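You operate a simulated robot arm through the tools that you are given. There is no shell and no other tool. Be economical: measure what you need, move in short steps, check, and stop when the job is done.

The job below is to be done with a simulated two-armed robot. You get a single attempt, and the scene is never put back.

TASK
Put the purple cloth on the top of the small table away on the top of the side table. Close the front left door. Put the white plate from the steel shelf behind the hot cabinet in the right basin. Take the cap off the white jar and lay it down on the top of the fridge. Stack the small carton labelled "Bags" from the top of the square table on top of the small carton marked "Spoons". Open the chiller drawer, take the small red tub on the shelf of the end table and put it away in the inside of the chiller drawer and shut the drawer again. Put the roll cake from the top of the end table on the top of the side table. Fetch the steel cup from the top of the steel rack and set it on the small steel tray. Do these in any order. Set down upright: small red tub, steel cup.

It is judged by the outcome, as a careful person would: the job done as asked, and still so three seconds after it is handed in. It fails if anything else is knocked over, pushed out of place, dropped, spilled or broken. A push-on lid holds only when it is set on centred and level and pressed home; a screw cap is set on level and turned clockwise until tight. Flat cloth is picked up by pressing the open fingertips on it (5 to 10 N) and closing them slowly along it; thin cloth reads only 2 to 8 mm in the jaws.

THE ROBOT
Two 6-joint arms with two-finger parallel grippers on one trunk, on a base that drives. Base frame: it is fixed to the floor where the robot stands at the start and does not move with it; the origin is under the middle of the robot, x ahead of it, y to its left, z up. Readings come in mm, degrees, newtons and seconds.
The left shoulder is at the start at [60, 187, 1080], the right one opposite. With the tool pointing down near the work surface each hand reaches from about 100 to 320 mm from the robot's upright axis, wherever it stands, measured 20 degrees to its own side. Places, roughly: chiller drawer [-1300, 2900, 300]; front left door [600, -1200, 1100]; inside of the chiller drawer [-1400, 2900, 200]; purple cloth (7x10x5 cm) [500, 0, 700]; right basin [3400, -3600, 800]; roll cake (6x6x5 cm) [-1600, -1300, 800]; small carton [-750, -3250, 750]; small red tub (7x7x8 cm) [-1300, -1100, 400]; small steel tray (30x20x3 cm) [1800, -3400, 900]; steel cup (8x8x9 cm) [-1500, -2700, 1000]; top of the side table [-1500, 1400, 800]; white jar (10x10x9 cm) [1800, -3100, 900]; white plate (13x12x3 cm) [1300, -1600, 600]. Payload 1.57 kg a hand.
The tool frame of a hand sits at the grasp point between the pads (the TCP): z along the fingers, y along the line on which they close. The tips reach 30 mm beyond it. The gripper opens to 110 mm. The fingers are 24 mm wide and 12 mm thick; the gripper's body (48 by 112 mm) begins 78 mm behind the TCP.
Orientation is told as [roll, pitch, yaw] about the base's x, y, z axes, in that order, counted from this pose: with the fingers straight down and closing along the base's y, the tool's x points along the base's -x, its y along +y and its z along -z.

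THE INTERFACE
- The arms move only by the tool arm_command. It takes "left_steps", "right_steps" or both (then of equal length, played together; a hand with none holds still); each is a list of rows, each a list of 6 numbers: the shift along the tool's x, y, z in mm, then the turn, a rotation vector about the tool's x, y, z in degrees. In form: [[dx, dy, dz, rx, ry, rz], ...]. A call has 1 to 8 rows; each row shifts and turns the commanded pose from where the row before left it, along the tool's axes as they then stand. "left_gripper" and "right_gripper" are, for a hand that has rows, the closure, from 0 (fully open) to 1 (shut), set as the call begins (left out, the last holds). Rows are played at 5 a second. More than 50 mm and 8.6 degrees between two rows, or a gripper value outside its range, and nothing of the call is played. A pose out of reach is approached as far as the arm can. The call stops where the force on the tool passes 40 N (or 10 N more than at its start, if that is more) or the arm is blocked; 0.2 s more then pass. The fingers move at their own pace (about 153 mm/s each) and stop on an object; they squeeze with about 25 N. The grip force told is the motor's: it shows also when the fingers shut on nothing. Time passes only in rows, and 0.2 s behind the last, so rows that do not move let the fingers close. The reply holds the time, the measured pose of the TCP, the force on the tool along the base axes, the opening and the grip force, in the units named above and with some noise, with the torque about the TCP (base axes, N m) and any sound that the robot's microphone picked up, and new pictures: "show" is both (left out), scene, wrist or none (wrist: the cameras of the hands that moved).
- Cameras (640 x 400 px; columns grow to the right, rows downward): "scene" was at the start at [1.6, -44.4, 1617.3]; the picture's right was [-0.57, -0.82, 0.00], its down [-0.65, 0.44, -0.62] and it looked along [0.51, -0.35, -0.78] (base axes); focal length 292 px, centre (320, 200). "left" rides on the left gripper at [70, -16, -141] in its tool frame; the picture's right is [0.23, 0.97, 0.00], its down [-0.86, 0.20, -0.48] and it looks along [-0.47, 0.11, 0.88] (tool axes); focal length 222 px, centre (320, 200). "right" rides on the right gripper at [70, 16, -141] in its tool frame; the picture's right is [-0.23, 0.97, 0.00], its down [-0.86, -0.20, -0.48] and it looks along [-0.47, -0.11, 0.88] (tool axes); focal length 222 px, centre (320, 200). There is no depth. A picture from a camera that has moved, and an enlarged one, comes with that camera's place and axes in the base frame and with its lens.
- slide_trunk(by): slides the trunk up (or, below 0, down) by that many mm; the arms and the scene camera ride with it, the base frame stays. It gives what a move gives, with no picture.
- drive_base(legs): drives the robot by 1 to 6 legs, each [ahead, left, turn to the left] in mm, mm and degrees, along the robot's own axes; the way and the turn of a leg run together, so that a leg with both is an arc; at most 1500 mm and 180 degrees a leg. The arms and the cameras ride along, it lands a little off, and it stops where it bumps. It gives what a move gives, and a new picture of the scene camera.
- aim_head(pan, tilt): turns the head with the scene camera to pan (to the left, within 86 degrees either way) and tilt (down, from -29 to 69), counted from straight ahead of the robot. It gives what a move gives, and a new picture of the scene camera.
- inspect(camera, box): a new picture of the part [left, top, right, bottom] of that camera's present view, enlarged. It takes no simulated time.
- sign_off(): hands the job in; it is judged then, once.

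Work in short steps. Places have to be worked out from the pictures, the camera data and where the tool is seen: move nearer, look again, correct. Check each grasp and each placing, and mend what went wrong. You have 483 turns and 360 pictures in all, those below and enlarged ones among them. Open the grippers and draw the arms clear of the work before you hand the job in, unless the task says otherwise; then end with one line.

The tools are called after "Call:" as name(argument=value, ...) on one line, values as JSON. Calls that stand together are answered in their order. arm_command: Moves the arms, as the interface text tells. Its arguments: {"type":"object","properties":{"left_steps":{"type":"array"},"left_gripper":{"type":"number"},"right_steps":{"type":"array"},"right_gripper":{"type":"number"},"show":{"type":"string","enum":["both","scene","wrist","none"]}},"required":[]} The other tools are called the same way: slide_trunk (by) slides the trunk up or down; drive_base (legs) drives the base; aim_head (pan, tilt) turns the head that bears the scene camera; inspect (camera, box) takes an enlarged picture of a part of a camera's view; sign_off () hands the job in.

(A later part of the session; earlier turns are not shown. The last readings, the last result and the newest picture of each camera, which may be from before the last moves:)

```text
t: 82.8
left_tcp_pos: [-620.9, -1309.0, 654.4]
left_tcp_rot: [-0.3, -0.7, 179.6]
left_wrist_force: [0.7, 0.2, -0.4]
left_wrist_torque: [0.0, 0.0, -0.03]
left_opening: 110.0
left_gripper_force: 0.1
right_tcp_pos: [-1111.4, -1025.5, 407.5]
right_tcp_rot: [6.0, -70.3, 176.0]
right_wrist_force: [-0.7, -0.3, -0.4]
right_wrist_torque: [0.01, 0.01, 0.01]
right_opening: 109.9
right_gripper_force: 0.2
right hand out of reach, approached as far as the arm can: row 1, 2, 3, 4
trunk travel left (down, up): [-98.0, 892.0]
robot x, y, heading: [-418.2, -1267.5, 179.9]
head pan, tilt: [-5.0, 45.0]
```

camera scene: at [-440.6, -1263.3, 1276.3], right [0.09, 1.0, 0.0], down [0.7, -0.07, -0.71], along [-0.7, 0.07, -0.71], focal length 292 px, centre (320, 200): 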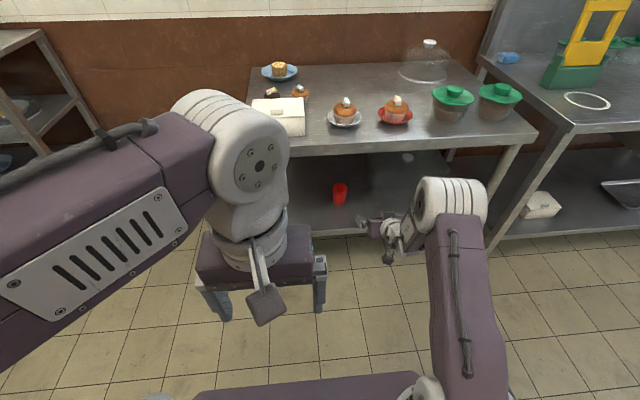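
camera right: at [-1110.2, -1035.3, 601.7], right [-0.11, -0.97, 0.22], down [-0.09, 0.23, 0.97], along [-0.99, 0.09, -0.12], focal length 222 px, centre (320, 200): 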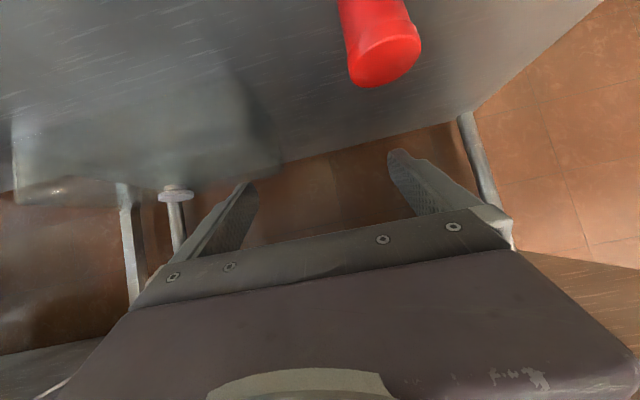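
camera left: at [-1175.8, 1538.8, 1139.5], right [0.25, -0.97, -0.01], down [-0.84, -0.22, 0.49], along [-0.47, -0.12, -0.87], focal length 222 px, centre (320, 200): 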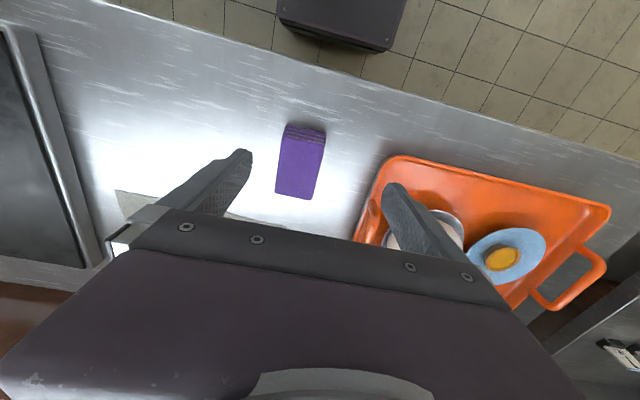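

Lateral motion is limited; strafe the base instead and check the wrist view.

Call:
slide_trunk(by=30)

Call:
drive_base(legs=[[0, 78, 0]])

Call:
inspect(camera="right", box=[0, 0, 640, 400])

```text
t: 83.5
left_tcp_pos: [-621.9, -1308.9, 683.8]
left_tcp_rot: [-0.3, -0.6, 179.5]
left_wrist_force: [0.1, 0.3, -0.6]
left_wrist_torque: [0.0, 0.0, 0.02]
left_opening: 110.3
left_gripper_force: 0.1
right_tcp_pos: [-1110.1, -1026.0, 436.6]
right_tcp_rot: [6.0, -70.2, 176.0]
right_wrist_force: [0.1, 0.4, -0.9]
right_wrist_torque: [-0.01, 0.0, -0.01]
right_opening: 110.1
right_gripper_force: 0.0
trunk travel left (down, up): [-128.0, 862.0]
robot x, y, heading: [-417.6, -1268.3, 179.4]
head pan, tilt: [-5.0, 45.0]
```

```text
t: 84.6
left_tcp_pos: [-622.9, -1389.0, 684.9]
left_tcp_rot: [-0.1, -0.6, 179.6]
left_wrist_force: [0.2, 0.1, -0.2]
left_wrist_torque: [-0.01, -0.02, 0.03]
left_opening: 109.8
left_gripper_force: 0.1
right_tcp_pos: [-1110.9, -1105.5, 437.5]
right_tcp_rot: [5.9, -70.3, 176.0]
right_wrist_force: [-0.1, 0.3, -0.4]
right_wrist_torque: [-0.02, 0.01, 0.03]
right_opening: 110.2
right_gripper_force: 0.1
trunk travel left (down, up): [-128.0, 862.0]
robot x, y, heading: [-422.3, -1348.1, 179.5]
head pan, tilt: [-5.0, 45.0]
camera scene: at [-442.2, -1343.0, 1046.3], right [0.09, 1.0, 0.0], down [0.7, -0.07, -0.71], along [-0.7, 0.07, -0.71], focal length 292 px, centre (320, 200)
```

scene: 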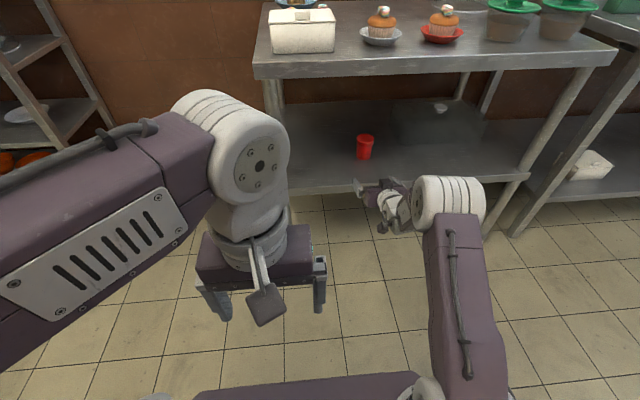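

```text
1.00 times, centred on (320, 200) of right
camera zoom: at [-953.9, -1117.5, 419.0], right [-0.05, -0.97, 0.25], down [0.16, 0.24, 0.96], along [-0.99, 0.09, 0.14], focal length 222 px, centre (320, 200)
```

zoom: 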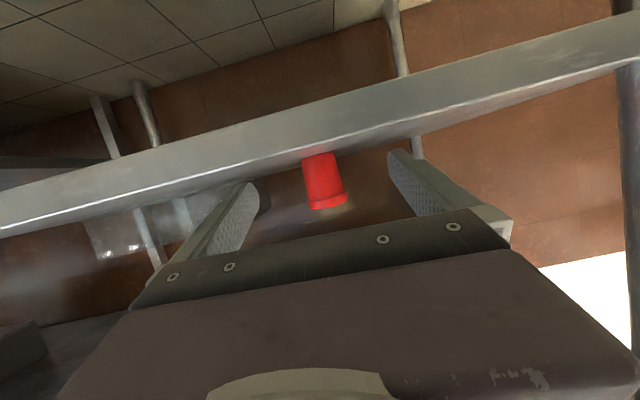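

Everything lines up: tub centre ≈(−1300,−1101,436), hand at y −1105, level closing axis. Drive ahead 185 mm.

Call:
drive_base(legs=[[120, 0, 0]])

Call:
inspect(camera="right", box=[0, 0, 640, 400])

```text
t: 85.8
left_tcp_pos: [-742.6, -1387.7, 684.2]
left_tcp_rot: [-0.2, -0.6, 179.5]
left_wrist_force: [0.1, -0.4, 0.2]
left_wrist_torque: [0.03, 0.0, 0.0]
left_opening: 109.9
left_gripper_force: 0.1
right_tcp_pos: [-1231.3, -1103.3, 437.1]
right_tcp_rot: [6.0, -70.3, 175.9]
right_wrist_force: [0.8, 1.1, -0.4]
right_wrist_torque: [-0.03, -0.03, 0.01]
right_opening: 110.1
right_gripper_force: 0.1
trunk travel left (down, up): [-128.0, 862.0]
robot x, y, heading: [-538.7, -1351.8, 179.4]
head pan, tilt: [-5.0, 45.0]
camera scene: at [-562.8, -1341.9, 1046.2], right [0.1, 1.0, 0.0], down [0.7, -0.07, -0.71], along [-0.7, 0.07, -0.71], focal length 292 px, centre (320, 200)
```

scene: 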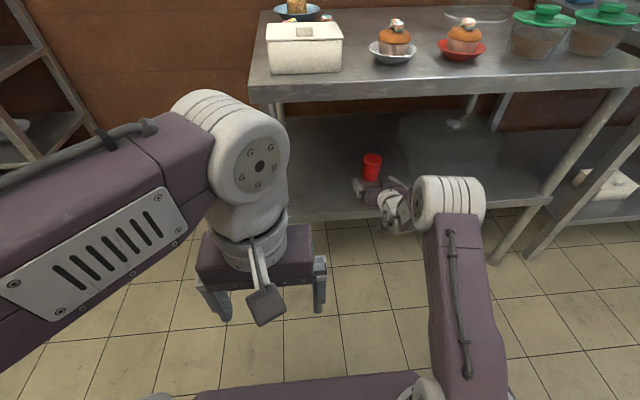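

```text
1.00 times, centred on (320, 200) of right
camera zoom: at [-1074.1, -1116.0, 418.9], right [-0.05, -0.97, 0.25], down [0.16, 0.24, 0.96], along [-0.99, 0.09, 0.14], focal length 222 px, centre (320, 200)
```

zoom: 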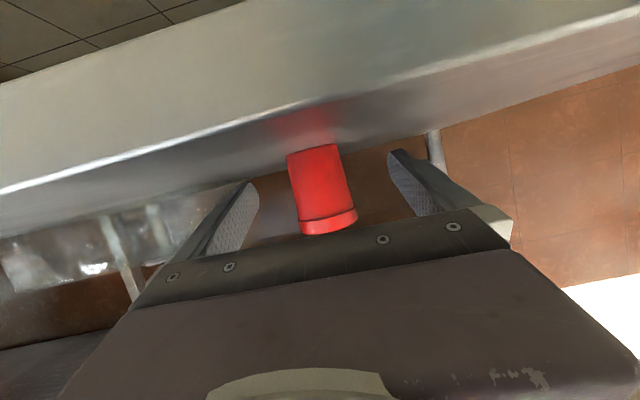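

Call:
drive_base(legs=[[66, 0, 0]])

Call:
arm_command(right_steps=[[0, 0, 0, 0, 0, 0], [0, 0, 0, 0, 0, 0], [0, 0, 0, 0, 0, 0], [0, 0, 0, 0, 0, 0]], right_gripper=1, show="wrist")

```text
t: 86.8
left_tcp_pos: [-809.6, -1387.6, 685.2]
left_tcp_rot: [-0.2, -0.5, 179.3]
left_wrist_force: [0.0, 0.7, 0.5]
left_wrist_torque: [0.0, 0.05, -0.01]
left_opening: 110.1
left_gripper_force: 0.0
right_tcp_pos: [-1297.0, -1102.9, 435.8]
right_tcp_rot: [6.0, -70.3, 175.8]
right_wrist_force: [-0.1, 0.5, -0.2]
right_wrist_torque: [-0.02, -0.01, 0.0]
right_opening: 109.8
right_gripper_force: 0.1
trunk travel left (down, up): [-128.0, 862.0]
robot x, y, heading: [-608.8, -1347.9, 179.4]
head pan, tilt: [-5.0, 45.0]
camera scene: at [-629.3, -1341.3, 1046.2], right [0.1, 1.0, 0.0], down [0.7, -0.07, -0.71], along [-0.7, 0.07, -0.71], focal length 292 px, centre (320, 200)
```

scene: 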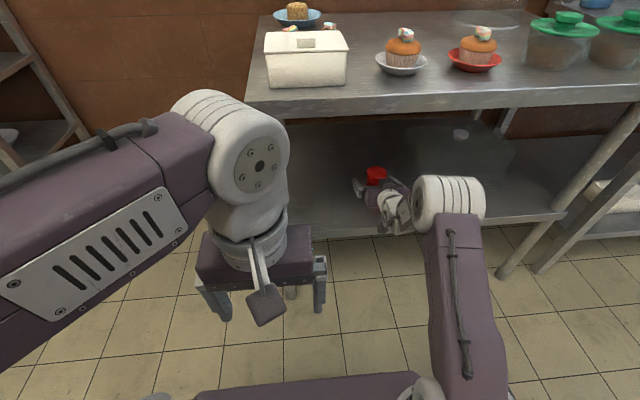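

```text
t: 87.8
left_tcp_pos: [-810.3, -1386.7, 684.8]
left_tcp_rot: [-0.1, -0.6, 179.4]
left_wrist_force: [0.0, -0.3, 1.2]
left_wrist_torque: [0.01, 0.01, 0.02]
left_opening: 110.0
left_gripper_force: 0.0
right_tcp_pos: [-1297.6, -1102.7, 436.1]
right_tcp_rot: [6.0, -70.4, 175.9]
right_wrist_force: [-0.1, 0.9, 0.5]
right_wrist_torque: [-0.01, 0.02, -0.03]
right_opening: 55.8
right_gripper_force: 24.7
trunk travel left (down, up): [-128.0, 862.0]
robot x, y, heading: [-608.0, -1349.0, 179.5]
head pan, tilt: [-5.0, 45.0]
camera right: at [-1140.5, -1115.1, 419.0], right [-0.05, -0.97, 0.25], down [0.16, 0.24, 0.96], along [-0.99, 0.09, 0.14], focal length 222 px, centre (320, 200)
```

right: 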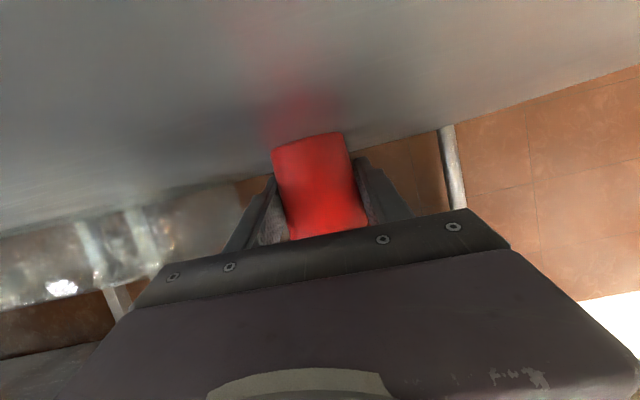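

Tub is gripped. Lift 40 via trunk and back out.

Call:
slide_trunk(by=50)

Call:
drive_base(legs=[[-260, 0, 0]])

```text
t: 88.8
left_tcp_pos: [-808.8, -1385.9, 733.7]
left_tcp_rot: [-0.2, -0.6, 179.3]
left_wrist_force: [0.4, -0.4, 0.3]
left_wrist_torque: [-0.01, 0.03, 0.02]
left_opening: 110.1
left_gripper_force: 0.0
right_tcp_pos: [-1297.5, -1103.0, 485.8]
right_tcp_rot: [6.0, -70.2, 175.9]
right_wrist_force: [0.3, 0.4, -1.3]
right_wrist_torque: [-0.02, 0.01, 0.02]
right_opening: 55.7
right_gripper_force: 25.3
trunk travel left (down, up): [-178.0, 812.0]
robot x, y, heading: [-604.3, -1346.0, 179.5]
head pan, tilt: [-5.0, 45.0]
```

```text
t: 90.6
left_tcp_pos: [-549.2, -1389.5, 734.7]
left_tcp_rot: [-0.1, -0.7, 179.6]
left_wrist_force: [0.5, -0.3, -0.4]
left_wrist_torque: [0.0, -0.01, -0.02]
left_opening: 109.9
left_gripper_force: 0.1
right_tcp_pos: [-1038.3, -1106.0, 486.9]
right_tcp_rot: [6.0, -70.3, 176.0]
right_wrist_force: [0.8, 0.5, -1.5]
right_wrist_torque: [0.02, -0.02, 0.01]
right_opening: 55.9
right_gripper_force: 24.6
trunk travel left (down, up): [-178.0, 812.0]
robot x, y, heading: [-345.6, -1349.9, 179.7]
head pan, tilt: [-5.0, 45.0]
camera scene: at [-368.4, -1343.4, 1096.3], right [0.09, 1.0, 0.0], down [0.7, -0.07, -0.71], along [-0.7, 0.07, -0.71], focal length 292 px, centre (320, 200)
```

scene: 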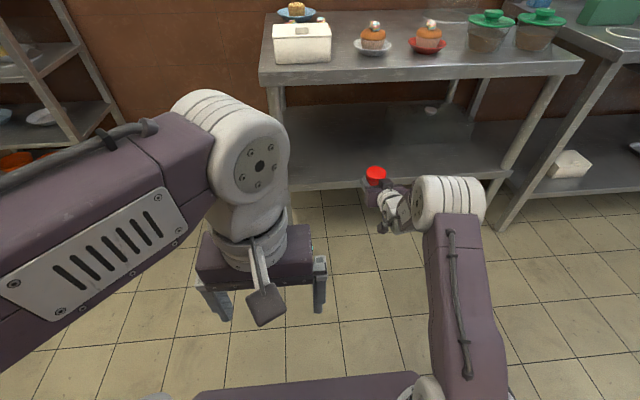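

Raise the trunk back and drive around to the −y side of the end table, facing +y, for the roll cake.

Call:
slide_trunk(by=530)

Call:
drive_base(legs=[[0, 0, -89.7], [-370, 0, 0], [0, 900, 0]])

Call:
aim_head(pan=30, tilt=45)

```text
refused: 530 is not a number from -400 to 400
```

```text
t: 101.1
left_tcp_pos: [-1287.5, -1518.8, 734.6]
left_tcp_rot: [-0.1, -0.6, 90.0]
left_wrist_force: [0.0, 0.4, 0.6]
left_wrist_torque: [-0.03, -0.03, -0.01]
left_opening: 109.9
left_gripper_force: 0.1
right_tcp_pos: [-1009.3, -1026.9, 485.8]
right_tcp_rot: [6.0, -70.3, 86.7]
right_wrist_force: [-1.4, 0.5, -1.2]
right_wrist_torque: [-0.01, -0.03, 0.02]
right_opening: 55.6
right_gripper_force: 24.9
trunk travel left (down, up): [-178.0, 812.0]
robot x, y, heading: [-1247.1, -1719.4, 89.9]
head pan, tilt: [-5.0, 45.0]
camera scene: at [-1239.8, -1700.9, 1096.3], right [1.0, -0.08, 0.0], down [-0.06, -0.7, -0.71], along [0.06, 0.7, -0.71], focal length 292 px, centre (320, 200)
```

scene: 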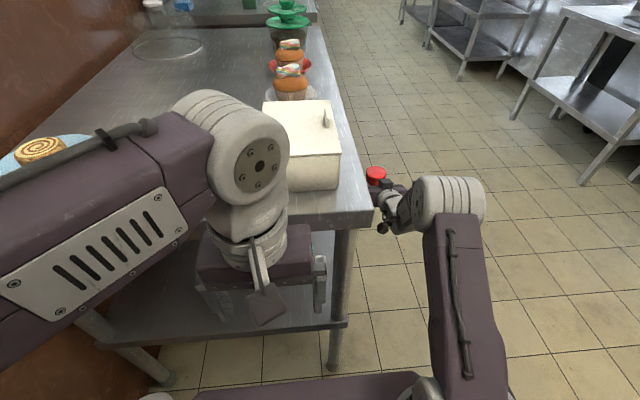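

```text
t: 102.2
left_tcp_pos: [-1288.1, -1518.5, 733.7]
left_tcp_rot: [-0.2, -0.6, 90.1]
left_wrist_force: [0.8, 0.0, -1.0]
left_wrist_torque: [-0.01, 0.02, 0.01]
left_opening: 109.9
left_gripper_force: 0.0
right_tcp_pos: [-1009.5, -1026.0, 486.1]
right_tcp_rot: [6.0, -70.1, 86.6]
right_wrist_force: [0.0, 0.4, -2.3]
right_wrist_torque: [0.01, 0.03, -0.04]
right_opening: 55.5
right_gripper_force: 25.0
trunk travel left (down, up): [-178.0, 812.0]
robot x, y, heading: [-1247.8, -1718.6, 90.0]
head pan, tilt: [30.0, 45.0]
camera scene: at [-1287.4, -1711.5, 1096.3], right [0.87, 0.5, 0.0], down [0.35, -0.61, -0.71], along [-0.35, 0.61, -0.71], focal length 292 px, centre (320, 200)
```

scene: 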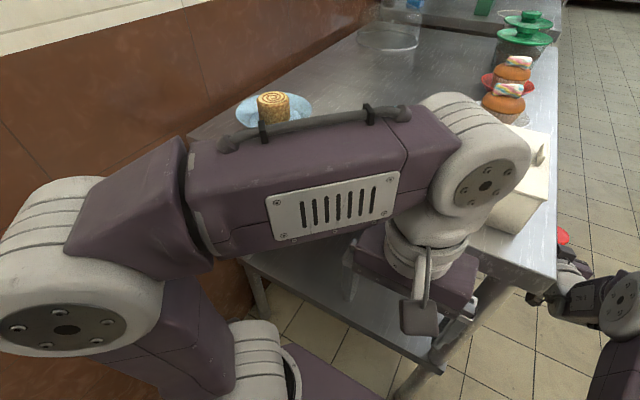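

Trunk slide was refused but no harm done (tub hand beside the table edge). Raise the trunk now in two parts.

Call:
slide_trunk(by=400)

Call:
slide_trunk(by=130)

Call:
aim_head(pan=45, tilt=50)

```text
t: 106.0
left_tcp_pos: [-1287.7, -1519.2, 1134.1]
left_tcp_rot: [-0.2, -0.6, 90.2]
left_wrist_force: [0.4, -0.9, -0.3]
left_wrist_torque: [-0.01, 0.02, 0.01]
left_opening: 110.0
left_gripper_force: 0.0
right_tcp_pos: [-1009.7, -1027.3, 886.3]
right_tcp_rot: [6.2, -70.2, 86.6]
right_wrist_force: [-0.2, 0.2, -1.2]
right_wrist_torque: [0.0, 0.02, 0.0]
right_opening: 55.2
right_gripper_force: 24.6
trunk travel left (down, up): [-578.0, 412.0]
robot x, y, heading: [-1249.4, -1720.2, 90.0]
head pan, tilt: [30.0, 45.0]
```

```text
t: 107.6
left_tcp_pos: [-1287.5, -1518.9, 1265.0]
left_tcp_rot: [-0.2, -0.6, 90.1]
left_wrist_force: [0.5, -1.2, 0.1]
left_wrist_torque: [0.05, -0.02, -0.03]
left_opening: 110.0
left_gripper_force: 0.1
right_tcp_pos: [-1009.8, -1027.4, 1016.3]
right_tcp_rot: [6.0, -70.2, 86.7]
right_wrist_force: [-0.5, -0.5, -1.9]
right_wrist_torque: [0.02, 0.0, -0.02]
right_opening: 55.3
right_gripper_force: 25.0
trunk travel left (down, up): [-708.0, 282.0]
robot x, y, heading: [-1247.2, -1722.5, 90.1]
head pan, tilt: [30.0, 45.0]
```

```text
t: 108.3
left_tcp_pos: [-1288.7, -1518.5, 1264.7]
left_tcp_rot: [-0.2, -0.6, 90.1]
left_wrist_force: [-0.1, -0.5, -0.8]
left_wrist_torque: [0.02, 0.0, 0.02]
left_opening: 110.0
left_gripper_force: 0.0
right_tcp_pos: [-1009.5, -1028.0, 1015.5]
right_tcp_rot: [6.1, -70.2, 86.6]
right_wrist_force: [-0.4, -0.2, -1.4]
right_wrist_torque: [0.04, 0.01, 0.01]
right_opening: 55.5
right_gripper_force: 25.0
trunk travel left (down, up): [-708.0, 282.0]
robot x, y, heading: [-1246.8, -1725.2, 90.0]
head pan, tilt: [45.0, 50.0]
camera scene: at [-1301.0, -1727.3, 1619.4], right [0.71, 0.71, 0.0], down [0.54, -0.54, -0.64], along [-0.46, 0.45, -0.77], focal length 292 px, centre (320, 200)
```

scene: 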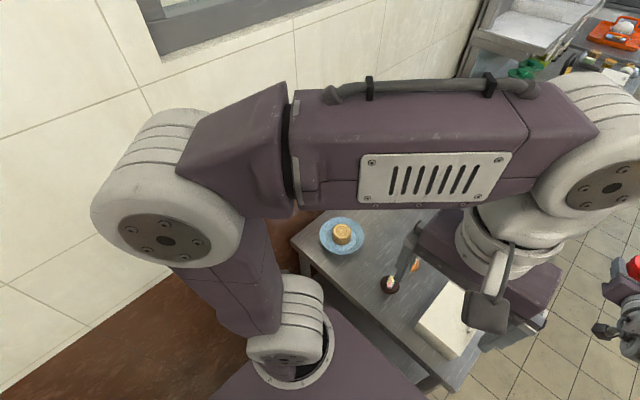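

The left elbow is near the wall, but the cake (≈(−1613,−1330), top z≈860) is reachable from here. Move the left hand above it.

Call:
arm_command(left_steps=[[-20, 34, 22, 0, 0, 0], [-20, 34, 22, 0, 0, 0], [-20, 34, 22, 0, 0, 0], [-20, 34, 22, 0, 0, 0], [-20, 34, 22, 0, 0, 0], [-20, 34, 22, 0, 0, 0], [-20, 34, 22, 0, 0, 0], [-20, 34, 22, 0, 0, 0]], show="both")

```text
t: 110.1
left_tcp_pos: [-1562.5, -1356.3, 1088.8]
left_tcp_rot: [-0.2, -0.5, 90.1]
left_wrist_force: [-1.2, 0.5, 0.2]
left_wrist_torque: [-0.03, -0.01, 0.0]
left_opening: 109.7
left_gripper_force: 0.0
right_tcp_pos: [-1010.3, -1026.8, 1015.7]
right_tcp_rot: [5.8, -70.3, 86.9]
right_wrist_force: [0.0, -0.2, -1.6]
right_wrist_torque: [0.02, 0.02, -0.02]
right_opening: 55.6
right_gripper_force: 25.4
trunk travel left (down, up): [-708.0, 282.0]
robot x, y, heading: [-1245.6, -1719.6, 90.2]
head pan, tilt: [45.0, 50.0]
camera scene: at [-1303.1, -1725.6, 1619.3], right [0.71, 0.71, 0.0], down [0.54, -0.54, -0.64], along [-0.45, 0.45, -0.77], focal length 292 px, centre (320, 200)
camera left: at [-1547.2, -1427.3, 1228.8], right [-0.97, -0.23, -0.01], down [-0.2, 0.85, 0.49], along [-0.11, 0.47, -0.87], focal length 222 px, centre (320, 200)
```

scene: 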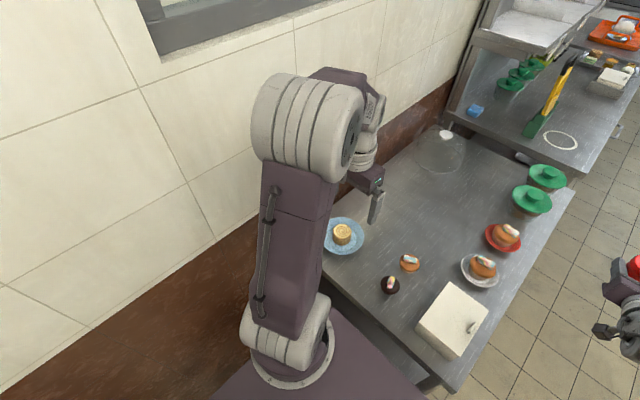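
left: 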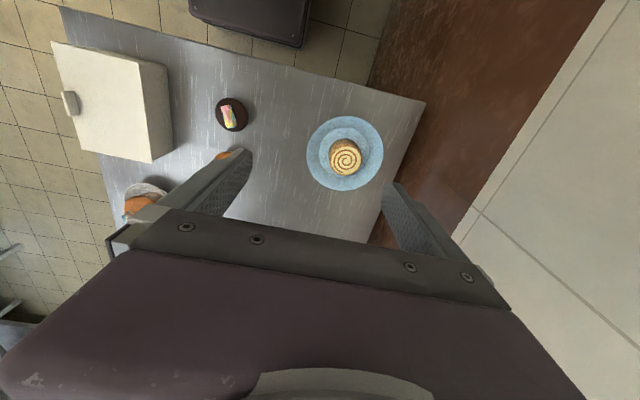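

Cake centre ≈(−1615,−1323). Move above it with the jaw partly closed (≈88 mm) to stay inside the plate rim.

Call:
arm_command(left_steps=[[-17, 27, 20, 0, 0, 0], [-16, 26, 20, 0, 0, 0], [0, 0, 40, 0, 0, 0], [0, 0, 40, 0, 0, 0], [0, 0, 30, 0, 0, 0], [0, 0, 0, 0, 0, 0]], left_gripper=0.2, show="wrist")

```text
t: 111.5
left_tcp_pos: [-1611.4, -1324.9, 938.4]
left_tcp_rot: [0.0, -0.6, 90.2]
left_wrist_force: [-0.8, 0.5, 0.4]
left_wrist_torque: [0.03, 0.04, 0.03]
left_opening: 88.2
left_gripper_force: 0.1
right_tcp_pos: [-1008.5, -1027.3, 1015.4]
right_tcp_rot: [6.2, -70.2, 86.5]
right_wrist_force: [-0.5, 0.3, -1.4]
right_wrist_torque: [0.0, -0.03, 0.0]
right_opening: 55.4
right_gripper_force: 24.8
trunk travel left (down, up): [-708.0, 282.0]
robot x, y, heading: [-1246.1, -1719.1, 90.1]
head pan, tilt: [45.0, 50.0]
camera left: at [-1597.6, -1395.2, 1079.1], right [-0.97, -0.23, -0.01], down [-0.2, 0.85, 0.49], along [-0.11, 0.48, -0.87], focal length 222 px, centre (320, 200)
```

left: 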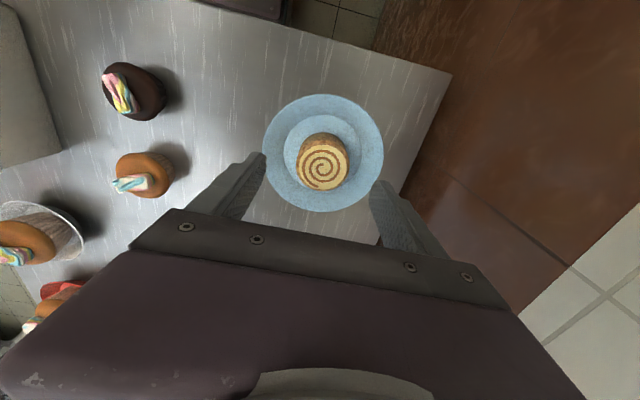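

Centre to (−1617,−1318) and descend to z≈855.

Call:
arm_command(left_steps=[[-6, 6, 20, 0, 0, 0], [0, 0, 25, 0, 0, 0], [0, 0, 20, 0, 0, 0], [0, 0, 10, 0, 0, 0], [0, 0, 8, 0, 0, 0], [0, 0, 0, 0, 0, 0]], show="wrist")

```text
t: 112.9
left_tcp_pos: [-1618.0, -1315.7, 855.6]
left_tcp_rot: [-0.2, -0.6, 90.1]
left_wrist_force: [-1.1, 0.1, 1.2]
left_wrist_torque: [0.0, 0.0, 0.04]
left_opening: 87.8
left_gripper_force: 0.0
right_tcp_pos: [-1010.8, -1026.3, 1016.0]
right_tcp_rot: [6.0, -70.1, 86.6]
right_wrist_force: [-0.4, 0.0, -1.6]
right_wrist_torque: [-0.02, 0.0, -0.02]
right_opening: 55.4
right_gripper_force: 25.2
trunk travel left (down, up): [-708.0, 282.0]
robot x, y, heading: [-1248.5, -1721.7, 89.8]
head pan, tilt: [45.0, 50.0]
camera left: at [-1603.1, -1386.8, 996.7], right [-0.97, -0.23, -0.01], down [-0.2, 0.85, 0.49], along [-0.11, 0.47, -0.87], focal length 222 px, centre (320, 200)
```

left: 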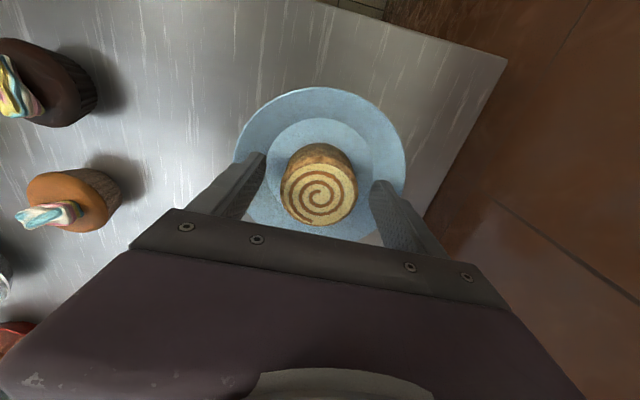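

Call:
arm_command(left_steps=[[0, 0, 5, 0, 0, 0], [0, 0, 0, 0, 0, 0]], show="none")

Call:
arm_command(left_steps=[[0, 0, 0, 0, 0, 0], [0, 0, 0, 0, 0, 0], [0, 0, 0, 0, 0, 0], [0, 0, -15, 0, 0, 0], [0, 0, -40, 0, 0, 0], [0, 0, -40, 0, 0, 0], [0, 0, -40, 0, 0, 0]], left_gripper=1, show="wrist")

```text
t: 113.5
left_tcp_pos: [-1618.3, -1316.3, 851.1]
left_tcp_rot: [-0.2, -0.5, 90.1]
left_wrist_force: [0.9, -0.1, -0.3]
left_wrist_torque: [-0.03, -0.03, 0.0]
left_opening: 88.4
left_gripper_force: 0.1
right_tcp_pos: [-1008.8, -1027.3, 1016.3]
right_tcp_rot: [6.0, -70.3, 86.7]
right_wrist_force: [0.5, -0.5, -1.6]
right_wrist_torque: [0.0, -0.05, 0.0]
right_opening: 55.4
right_gripper_force: 24.7
trunk travel left (down, up): [-708.0, 282.0]
robot x, y, heading: [-1245.9, -1722.8, 90.0]
head pan, tilt: [45.0, 50.0]
```

```text
t: 115.1
left_tcp_pos: [-1617.7, -1318.8, 987.6]
left_tcp_rot: [-0.1, -0.6, 90.1]
left_wrist_force: [0.1, -0.5, -0.6]
left_wrist_torque: [0.04, 0.01, 0.02]
left_opening: 58.2
left_gripper_force: 25.4
right_tcp_pos: [-1008.6, -1026.8, 1016.5]
right_tcp_rot: [6.2, -70.3, 86.4]
right_wrist_force: [0.1, 0.0, -1.6]
right_wrist_torque: [0.0, 0.03, 0.01]
right_opening: 55.6
right_gripper_force: 25.1
trunk travel left (down, up): [-708.0, 282.0]
robot x, y, heading: [-1248.0, -1725.3, 90.0]
head pan, tilt: [45.0, 50.0]
camera left: at [-1603.1, -1389.4, 1127.6], right [-0.97, -0.23, -0.01], down [-0.2, 0.85, 0.49], along [-0.11, 0.47, -0.87], focal length 222 px, centre (320, 200)
```

left: 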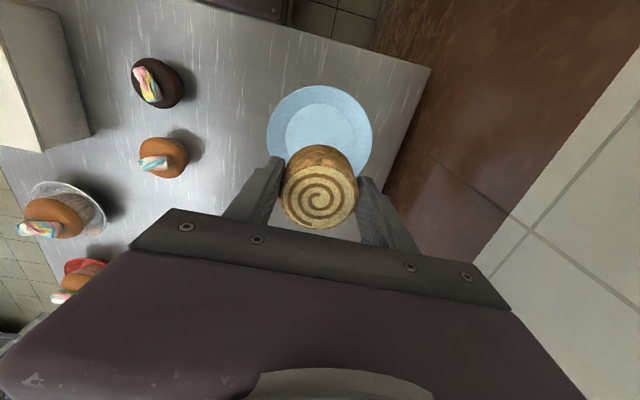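

Cake held, plate untouched. Retract the hand and drive toward the side table.

Call:
arm_command(left_steps=[[12, -38, -9, 0, 0, 0], [12, -38, -9, 0, 0, 0], [12, -38, -9, 0, 0, 0], [12, -38, -9, 0, 0, 0], [12, -38, -9, 0, 0, 0], [12, -38, -9, 0, 0, 0], [12, -38, -9, 0, 0, 0]], show="none")

Call:
aim_head(pan=0, tilt=35)

Call:
drive_base(legs=[[0, -600, 0], [1500, 0, 0], [1400, 0, 0]])

```text
t: 116.7
left_tcp_pos: [-1351.0, -1401.8, 1049.6]
left_tcp_rot: [-0.1, -0.7, 90.1]
left_wrist_force: [0.5, 0.1, -1.6]
left_wrist_torque: [-0.01, 0.04, -0.01]
left_opening: 58.4
left_gripper_force: 25.5
right_tcp_pos: [-1008.7, -1028.1, 1015.8]
right_tcp_rot: [6.1, -70.2, 86.4]
right_wrist_force: [0.2, 0.5, -1.8]
right_wrist_torque: [-0.02, 0.0, -0.03]
right_opening: 55.5
right_gripper_force: 24.9
trunk travel left (down, up): [-708.0, 282.0]
robot x, y, heading: [-1246.5, -1722.4, 90.1]
head pan, tilt: [45.0, 50.0]
```

```text
t: 117.8
left_tcp_pos: [-1352.4, -1401.6, 1048.0]
left_tcp_rot: [-0.2, -0.6, 90.1]
left_wrist_force: [0.4, -0.8, 0.2]
left_wrist_torque: [0.0, 0.05, -0.01]
left_opening: 58.0
left_gripper_force: 25.1
right_tcp_pos: [-1009.6, -1027.2, 1015.5]
right_tcp_rot: [6.0, -70.2, 86.6]
right_wrist_force: [-0.4, 0.2, -0.4]
right_wrist_torque: [-0.04, -0.02, 0.01]
right_opening: 55.2
right_gripper_force: 24.7
trunk travel left (down, up): [-708.0, 282.0]
robot x, y, heading: [-1245.9, -1719.9, 90.2]
head pan, tilt: [0.0, 35.0]
camera scene: at [-1246.7, -1693.7, 1641.0], right [1.0, 0.0, 0.0], down [0.0, -0.57, -0.82], along [0.0, 0.82, -0.57], focal length 292 px, centre (320, 200)
```

scene: 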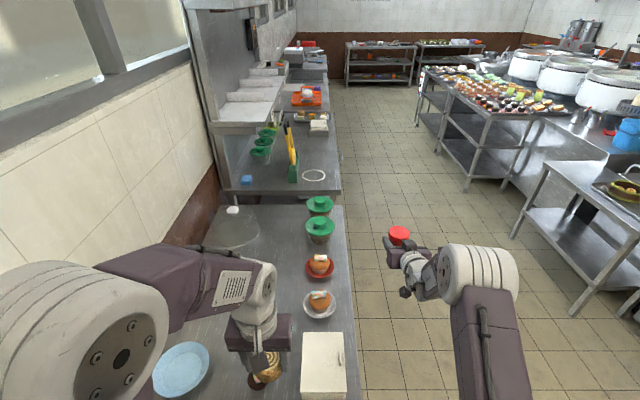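

```text
t: 135.0
left_tcp_pos: [-692.4, 1538.3, 1050.0]
left_tcp_rot: [-0.2, -0.6, 88.6]
left_wrist_force: [-1.1, 0.7, -0.4]
left_wrist_torque: [0.0, -0.01, -0.03]
left_opening: 58.3
left_gripper_force: 25.0
right_tcp_pos: [-340.8, 1903.6, 1015.8]
right_tcp_rot: [5.9, -70.2, 85.1]
right_wrist_force: [-0.2, 0.3, -1.1]
right_wrist_torque: [-0.05, -0.02, -0.02]
right_opening: 55.5
right_gripper_force: 24.6
trunk travel left (down, up): [-708.0, 282.0]
robot x, y, heading: [-595.0, 1215.6, 88.4]
head pan, tilt: [0.0, 35.0]
camera scene: at [-595.0, 1242.9, 1641.1], right [1.0, -0.02, 0.0], down [-0.01, -0.57, -0.82], along [0.02, 0.82, -0.57], focal length 292 px, centre (320, 200)
```

scene: 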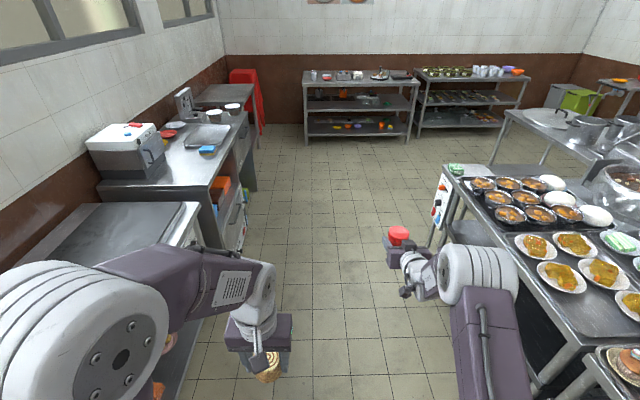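

Call:
drive_base(legs=[[525, 0, 0], [0, 0, 91.6]])

```text
t: 141.9
left_tcp_pos: [-902.7, 1635.1, 1049.1]
left_tcp_rot: [-0.3, -0.6, -179.9]
left_wrist_force: [0.7, 0.1, -0.4]
left_wrist_torque: [-0.03, -0.03, 0.01]
left_opening: 58.1
left_gripper_force: 25.1
right_tcp_pos: [-1275.6, 1979.0, 1015.6]
right_tcp_rot: [6.0, -70.1, 176.5]
right_wrist_force: [-0.6, 0.5, -2.0]
right_wrist_torque: [0.0, 0.0, 0.01]
right_opening: 54.9
right_gripper_force: 24.6
trunk travel left (down, up): [-708.0, 282.0]
robot x, y, heading: [-582.1, 1738.5, -180.0]
head pan, tilt: [0.0, 35.0]
camera scene: at [-612.1, 1740.0, 1641.1], right [0.0, 1.0, 0.0], down [0.57, 0.0, -0.82], along [-0.82, 0.0, -0.57], focal length 292 px, centre (320, 200)
```

scene: 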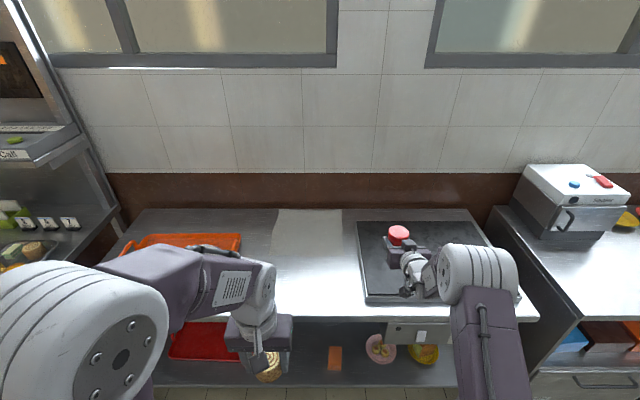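

Call:
drive_base(legs=[[240, 0, 0]])

Call:
arm_command(left_steps=[[-39, -26, 10, 0, 0, 0], [-39, -26, 10, 0, 0, 0], [-39, -26, 10, 0, 0, 0], [-39, -26, 10, 0, 0, 0], [0, 0, 40, 0, 0, 0], [0, 0, 30, 0, 0, 0], [0, 0, 0, 0, 0, 0]], show="wrist")

```text
t: 143.7
left_tcp_pos: [-1141.1, 1635.7, 1049.6]
left_tcp_rot: [-0.3, -0.7, -180.0]
left_wrist_force: [0.9, -0.1, -0.3]
left_wrist_torque: [0.01, 0.01, -0.03]
left_opening: 58.3
left_gripper_force: 24.7
right_tcp_pos: [-1514.2, 1977.9, 1015.7]
right_tcp_rot: [6.0, -70.2, 176.5]
right_wrist_force: [-0.1, -0.2, -2.1]
right_wrist_torque: [-0.04, 0.03, 0.02]
right_opening: 55.2
right_gripper_force: 25.1
trunk travel left (down, up): [-708.0, 282.0]
robot x, y, heading: [-822.1, 1741.1, -179.7]
head pan, tilt: [0.0, 35.0]
camera scene: at [-850.4, 1739.5, 1641.1], right [0.0, 1.0, 0.0], down [0.57, 0.0, -0.82], along [-0.82, 0.0, -0.57], focal length 292 px, centre (320, 200)
```

scene: 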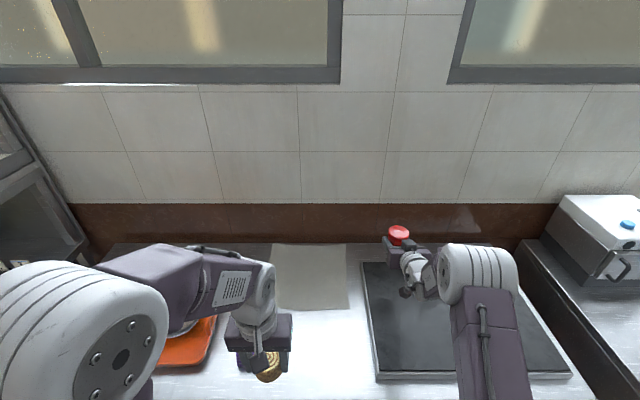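

```text
t: 145.3
left_tcp_pos: [-1298.9, 1738.7, 940.9]
left_tcp_rot: [-0.1, -0.6, -180.0]
left_wrist_force: [-0.1, -0.5, -1.0]
left_wrist_torque: [0.0, 0.0, 0.0]
left_opening: 58.3
left_gripper_force: 25.5
right_tcp_pos: [-1515.5, 1978.2, 1015.4]
right_tcp_rot: [6.1, -70.1, 176.5]
right_wrist_force: [-0.2, 0.2, -1.7]
right_wrist_torque: [0.02, 0.01, -0.03]
right_opening: 55.5
right_gripper_force: 25.2
trunk travel left (down, up): [-708.0, 282.0]
robot x, y, heading: [-823.5, 1742.7, -180.1]
head pan, tilt: [0.0, 35.0]
camera left: at [-1228.0, 1754.9, 1081.0], right [0.23, -0.97, -0.01], down [-0.85, -0.2, 0.49], along [-0.47, -0.11, -0.87], focal length 222 px, centre (320, 200)
```

left: 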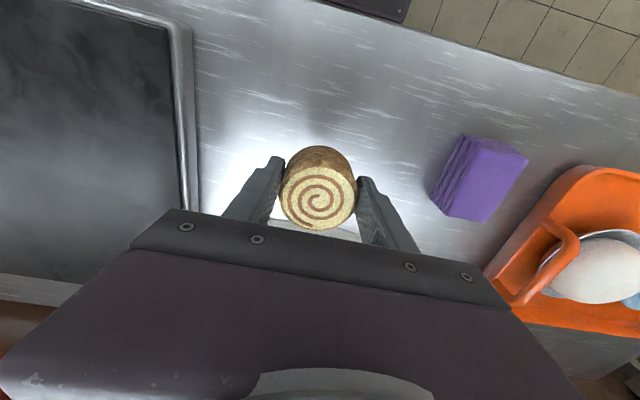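

Clear spot. Descend with a guarded finish.

Call:
arm_command(left_steps=[[0, 0, 40, 0, 0, 0], [0, 0, 35, 0, 0, 0], [0, 0, 10, 0, 0, 0], [0, 0, 5, 0, 0, 0], [0, 0, 4, 0, 0, 0], [0, 0, 4, 0, 0, 0], [0, 0, 4, 0, 0, 0], [0, 0, 4, 0, 0, 0]], show="none")

```text
t: 147.1
left_tcp_pos: [-1299.6, 1740.1, 837.4]
left_tcp_rot: [-0.2, -0.8, -180.0]
left_wrist_force: [0.0, -1.2, 23.0]
left_wrist_torque: [-0.29, 0.23, 0.03]
left_opening: 59.0
left_gripper_force: 25.1
right_tcp_pos: [-1514.7, 1978.9, 1016.2]
right_tcp_rot: [6.0, -70.4, 176.5]
right_wrist_force: [-0.1, 0.4, -1.9]
right_wrist_torque: [0.04, 0.0, -0.03]
right_opening: 55.6
right_gripper_force: 24.8
trunk travel left (down, up): [-708.0, 282.0]
robot x, y, heading: [-820.6, 1741.0, -180.0]
head pan, tilt: [0.0, 35.0]
```

Contact. Release and lift.

Call:
arm_command(left_steps=[[0, 0, -1, 0, 0, 0], [0, 0, 0, 0, 0, 0], [0, 0, 0, 0, 0, 0], [0, 0, -30, 0, 0, 0], [0, 0, -50, 0, 0, 0], [0, 0, -50, 0, 0, 0], [20, 0, -45, 0, 0, 0], [40, 0, 0, 0, 0, 0]], left_gripper=0.2, show="wrist")

```text
t: 148.9
left_tcp_pos: [-1237.4, 1740.1, 1012.0]
left_tcp_rot: [-0.1, -0.5, -180.0]
left_wrist_force: [0.3, -0.3, 0.1]
left_wrist_torque: [0.01, 0.03, 0.01]
left_opening: 88.1
left_gripper_force: 0.0
right_tcp_pos: [-1514.1, 1978.1, 1016.6]
right_tcp_rot: [6.0, -70.3, 176.5]
right_wrist_force: [0.5, 0.6, -1.2]
right_wrist_torque: [0.03, 0.0, 0.02]
right_opening: 55.3
right_gripper_force: 25.1
trunk travel left (down, up): [-708.0, 282.0]
robot x, y, heading: [-817.1, 1744.2, -179.7]
head pan, tilt: [0.0, 35.0]
camera left: at [-1166.2, 1755.5, 1151.6], right [0.23, -0.97, 0.0], down [-0.85, -0.2, 0.49], along [-0.48, -0.11, -0.87], focal length 222 px, centre (320, 200)
```

left: 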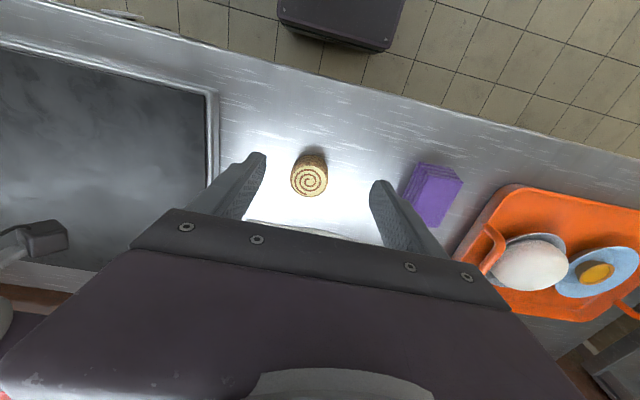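

Roll cake placed. Back off and strafe toward the chiller to look.

Call:
drive_base(legs=[[-380, 0, 0], [0, -1000, 0]])

Call:
aim_head(pan=-5, tilt=50)

```text
t: 156.1
left_tcp_pos: [-857.3, 2739.9, 1010.4]
left_tcp_rot: [-0.1, -0.6, 179.9]
left_wrist_force: [0.8, 0.5, 0.0]
left_wrist_torque: [-0.01, -0.05, 0.02]
left_opening: 88.0
left_gripper_force: 0.2
right_tcp_pos: [-1135.3, 2977.9, 1015.9]
right_tcp_rot: [5.9, -70.1, 176.6]
right_wrist_force: [-0.5, -0.5, -2.1]
right_wrist_torque: [0.01, -0.03, 0.01]
right_opening: 55.1
right_gripper_force: 25.3
trunk travel left (down, up): [-708.0, 282.0]
robot x, y, heading: [-438.5, 2739.3, -180.2]
head pan, tilt: [0.0, 35.0]
camera scene: at [-470.5, 2739.8, 1641.1], right [0.0, 1.0, 0.0], down [0.57, 0.0, -0.82], along [-0.82, 0.0, -0.57], focal length 292 px, centre (320, 200)
```

scene: 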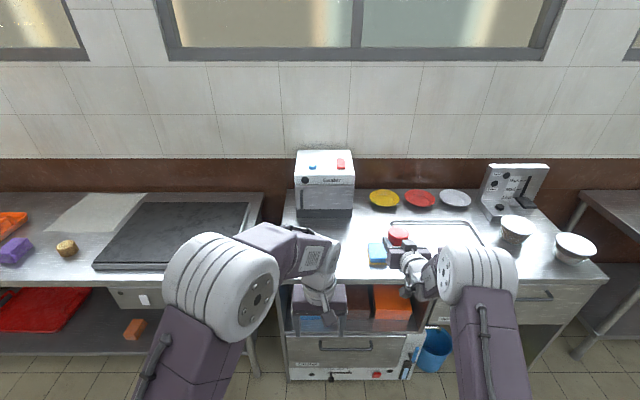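

```text
t: 156.9
left_tcp_pos: [-858.1, 2740.5, 1011.6]
left_tcp_rot: [-0.3, -0.6, 180.0]
left_wrist_force: [-0.6, -0.1, 0.0]
left_wrist_torque: [0.01, 0.04, -0.04]
left_opening: 88.1
left_gripper_force: 0.1
right_tcp_pos: [-1134.1, 2979.1, 1017.2]
right_tcp_rot: [6.0, -70.2, 176.4]
right_wrist_force: [0.4, -0.2, -1.9]
right_wrist_torque: [-0.01, 0.0, -0.01]
right_opening: 55.2
right_gripper_force: 25.0
trunk travel left (down, up): [-708.0, 282.0]
robot x, y, heading: [-440.5, 2739.6, -180.1]
head pan, tilt: [-5.0, 50.0]
camera scene: at [-459.2, 2746.8, 1619.4], right [0.09, 1.0, 0.0], down [0.76, -0.07, -0.64], along [-0.64, 0.06, -0.77], focal length 292 px, centre (320, 200)
```

scene: 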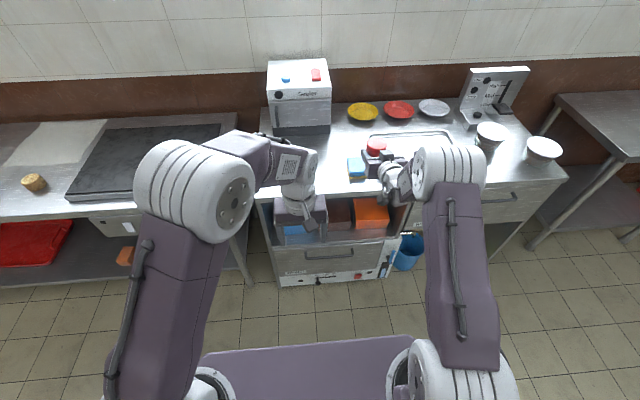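

Back up a bit and lower the trunk to see the drawer front.

Call:
drive_base(legs=[[-160, 0, 0]])

Call:
slide_trunk(by=-400)

Call:
aim_head(pan=-8, tilt=42)

Call:
inspect(camera="scene", box=[200, 100, 520, 300])

```text
t: 158.3
left_tcp_pos: [-698.3, 2740.1, 1010.2]
left_tcp_rot: [-0.2, -0.5, -179.8]
left_wrist_force: [-1.2, -0.5, 0.2]
left_wrist_torque: [0.04, 0.01, 0.02]
left_opening: 87.8
left_gripper_force: 0.1
right_tcp_pos: [-975.9, 2978.5, 1014.7]
right_tcp_rot: [6.0, -70.0, 176.6]
right_wrist_force: [-1.0, -0.2, -2.0]
right_wrist_torque: [-0.01, -0.01, -0.01]
right_opening: 54.9
right_gripper_force: 24.7
trunk travel left (down, up): [-708.0, 282.0]
robot x, y, heading: [-282.8, 2740.8, -179.6]
head pan, tilt: [-5.0, 50.0]
camera scene: at [-302.0, 2747.0, 1619.3], right [0.09, 1.0, 0.0], down [0.76, -0.07, -0.64], along [-0.64, 0.05, -0.77], focal length 292 px, centre (320, 200)
```

scene: 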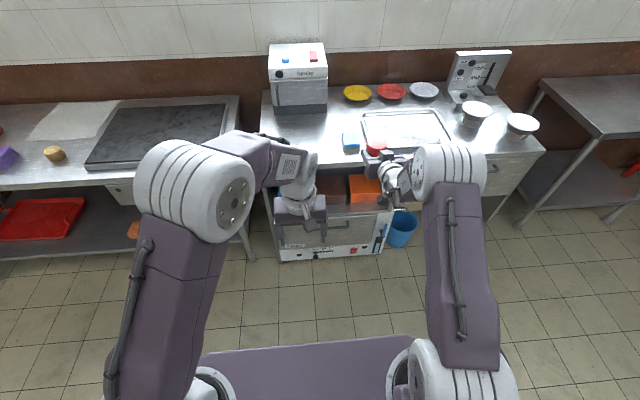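

```text
t: 162.1
left_tcp_pos: [-698.6, 2739.0, 609.6]
left_tcp_rot: [-0.2, -0.6, -180.0]
left_wrist_force: [1.0, -0.2, 0.1]
left_wrist_torque: [0.04, 0.0, 0.01]
left_opening: 88.1
left_gripper_force: 0.1
right_tcp_pos: [-975.1, 2978.1, 616.2]
right_tcp_rot: [6.0, -70.2, 176.6]
right_wrist_force: [-0.9, -0.1, -1.9]
right_wrist_torque: [0.04, 0.0, -0.05]
right_opening: 55.5
right_gripper_force: 25.2
trunk travel left (down, up): [-308.0, 682.0]
robot x, y, heading: [-280.6, 2743.2, -179.8]
head pan, tilt: [-5.0, 50.0]
```

```text
t: 162.8
left_tcp_pos: [-698.5, 2739.4, 609.8]
left_tcp_rot: [-0.2, -0.6, -179.8]
left_wrist_force: [-0.2, 0.3, -1.2]
left_wrist_torque: [0.01, -0.01, -0.02]
left_opening: 88.3
left_gripper_force: 0.0
right_tcp_pos: [-975.5, 2978.1, 615.3]
right_tcp_rot: [6.0, -70.2, 176.6]
right_wrist_force: [-0.4, -0.7, -1.5]
right_wrist_torque: [-0.01, 0.0, 0.03]
right_opening: 55.3
right_gripper_force: 25.2
trunk travel left (down, up): [-308.0, 682.0]
robot x, y, heading: [-283.5, 2743.1, -180.0]
head pan, tilt: [-8.0, 42.0]
camera scene: at [-305.8, 2751.7, 1230.5], right [0.14, 0.99, 0.0], down [0.66, -0.09, -0.74], along [-0.74, 0.1, -0.67], focal length 292 px, centre (320, 200)
```

scene: 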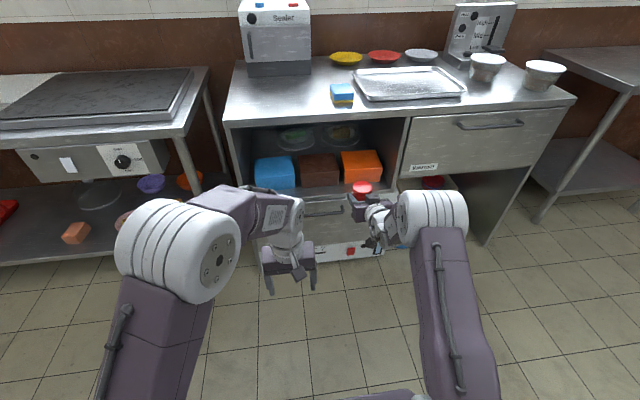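

```text
2.00 times, centred on (360, 200) of scene
camera zoom: at [-305.8, 2751.7, 1230.5], right [0.14, 0.99, 0.0], down [0.66, -0.09, -0.74], along [-0.74, 0.1, -0.67], focal length 584 px, centre (240, 200)
```

zoom: 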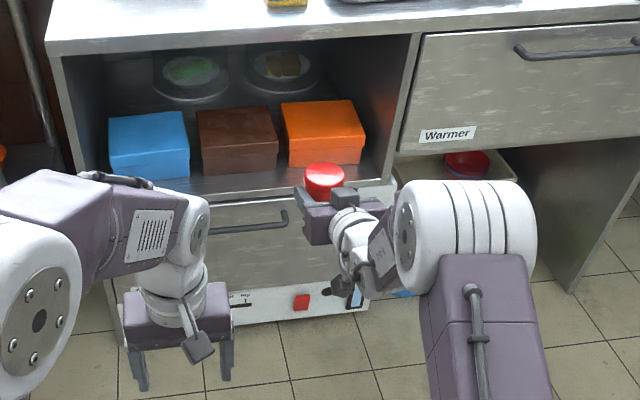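

Drawer handle ≈ x −1145, y 2735–2965, z 418. The tub must be re-gripped from the top to fit into the drawer, so first set it on the free countertop spot (z≈800) near (−1270,2830).

Call:
slide_trunk(by=290)

Call:
drive_base(legs=[[0, 150, 0], [240, 0, 0]])

Call:
inspect(camera="right", box=[0, 0, 640, 400])

```text
t: 165.7
left_tcp_pos: [-697.0, 2738.7, 900.1]
left_tcp_rot: [-0.1, -0.6, -179.8]
left_wrist_force: [-0.4, 0.2, -0.2]
left_wrist_torque: [0.0, -0.03, -0.02]
left_opening: 88.0
left_gripper_force: 0.1
right_tcp_pos: [-974.9, 2977.8, 906.5]
right_tcp_rot: [6.0, -70.3, 176.6]
right_wrist_force: [0.0, 0.3, -1.5]
right_wrist_torque: [-0.01, -0.02, -0.02]
right_opening: 55.4
right_gripper_force: 24.7
trunk travel left (down, up): [-598.0, 392.0]
robot x, y, heading: [-282.9, 2740.6, -180.0]
head pan, tilt: [-8.0, 42.0]
```

```text
t: 168.5
left_tcp_pos: [-933.6, 2590.6, 900.4]
left_tcp_rot: [-0.3, -0.5, 179.9]
left_wrist_force: [-0.5, -0.2, -0.8]
left_wrist_torque: [0.02, 0.0, -0.01]
left_opening: 88.3
left_gripper_force: 0.0
right_tcp_pos: [-1210.8, 2830.4, 906.3]
right_tcp_rot: [6.1, -70.2, 176.4]
right_wrist_force: [0.1, -0.2, -1.8]
right_wrist_torque: [0.02, 0.01, -0.03]
right_opening: 55.2
right_gripper_force: 24.9
trunk travel left (down, up): [-598.0, 392.0]
robot x, y, heading: [-516.4, 2590.8, 179.9]
head pan, tilt: [-8.0, 42.0]
camera scene: at [-542.6, 2601.9, 1520.6], right [0.14, 0.99, 0.0], down [0.66, -0.09, -0.74], along [-0.74, 0.1, -0.67], focal length 292 px, centre (320, 200)
```

scene: 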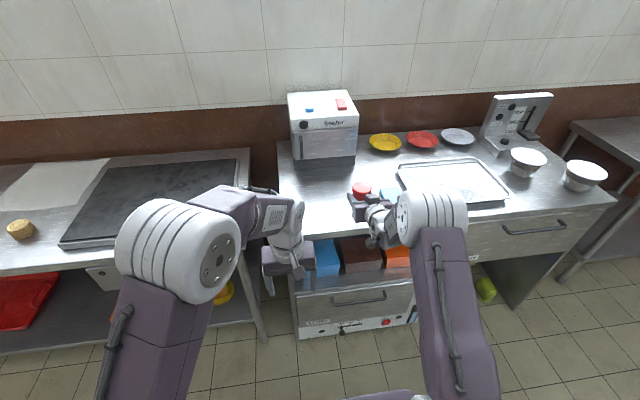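

```text
1.00 times, centred on (320, 200) of right
camera zoom: at [-1053.5, 2819.3, 888.5], right [-0.04, -0.97, 0.25], down [0.15, 0.24, 0.96], along [-0.99, 0.08, 0.14], focal length 222 px, centre (320, 200)
```

zoom: 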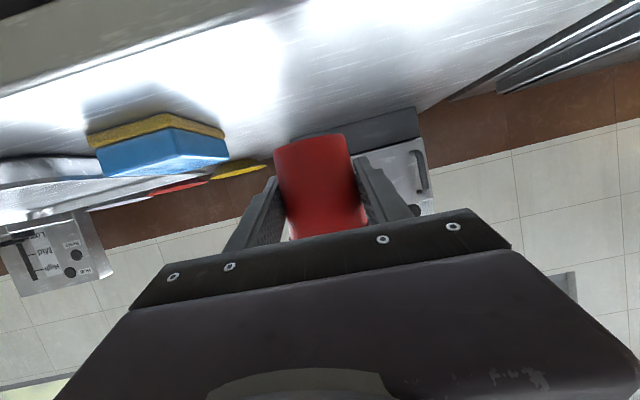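

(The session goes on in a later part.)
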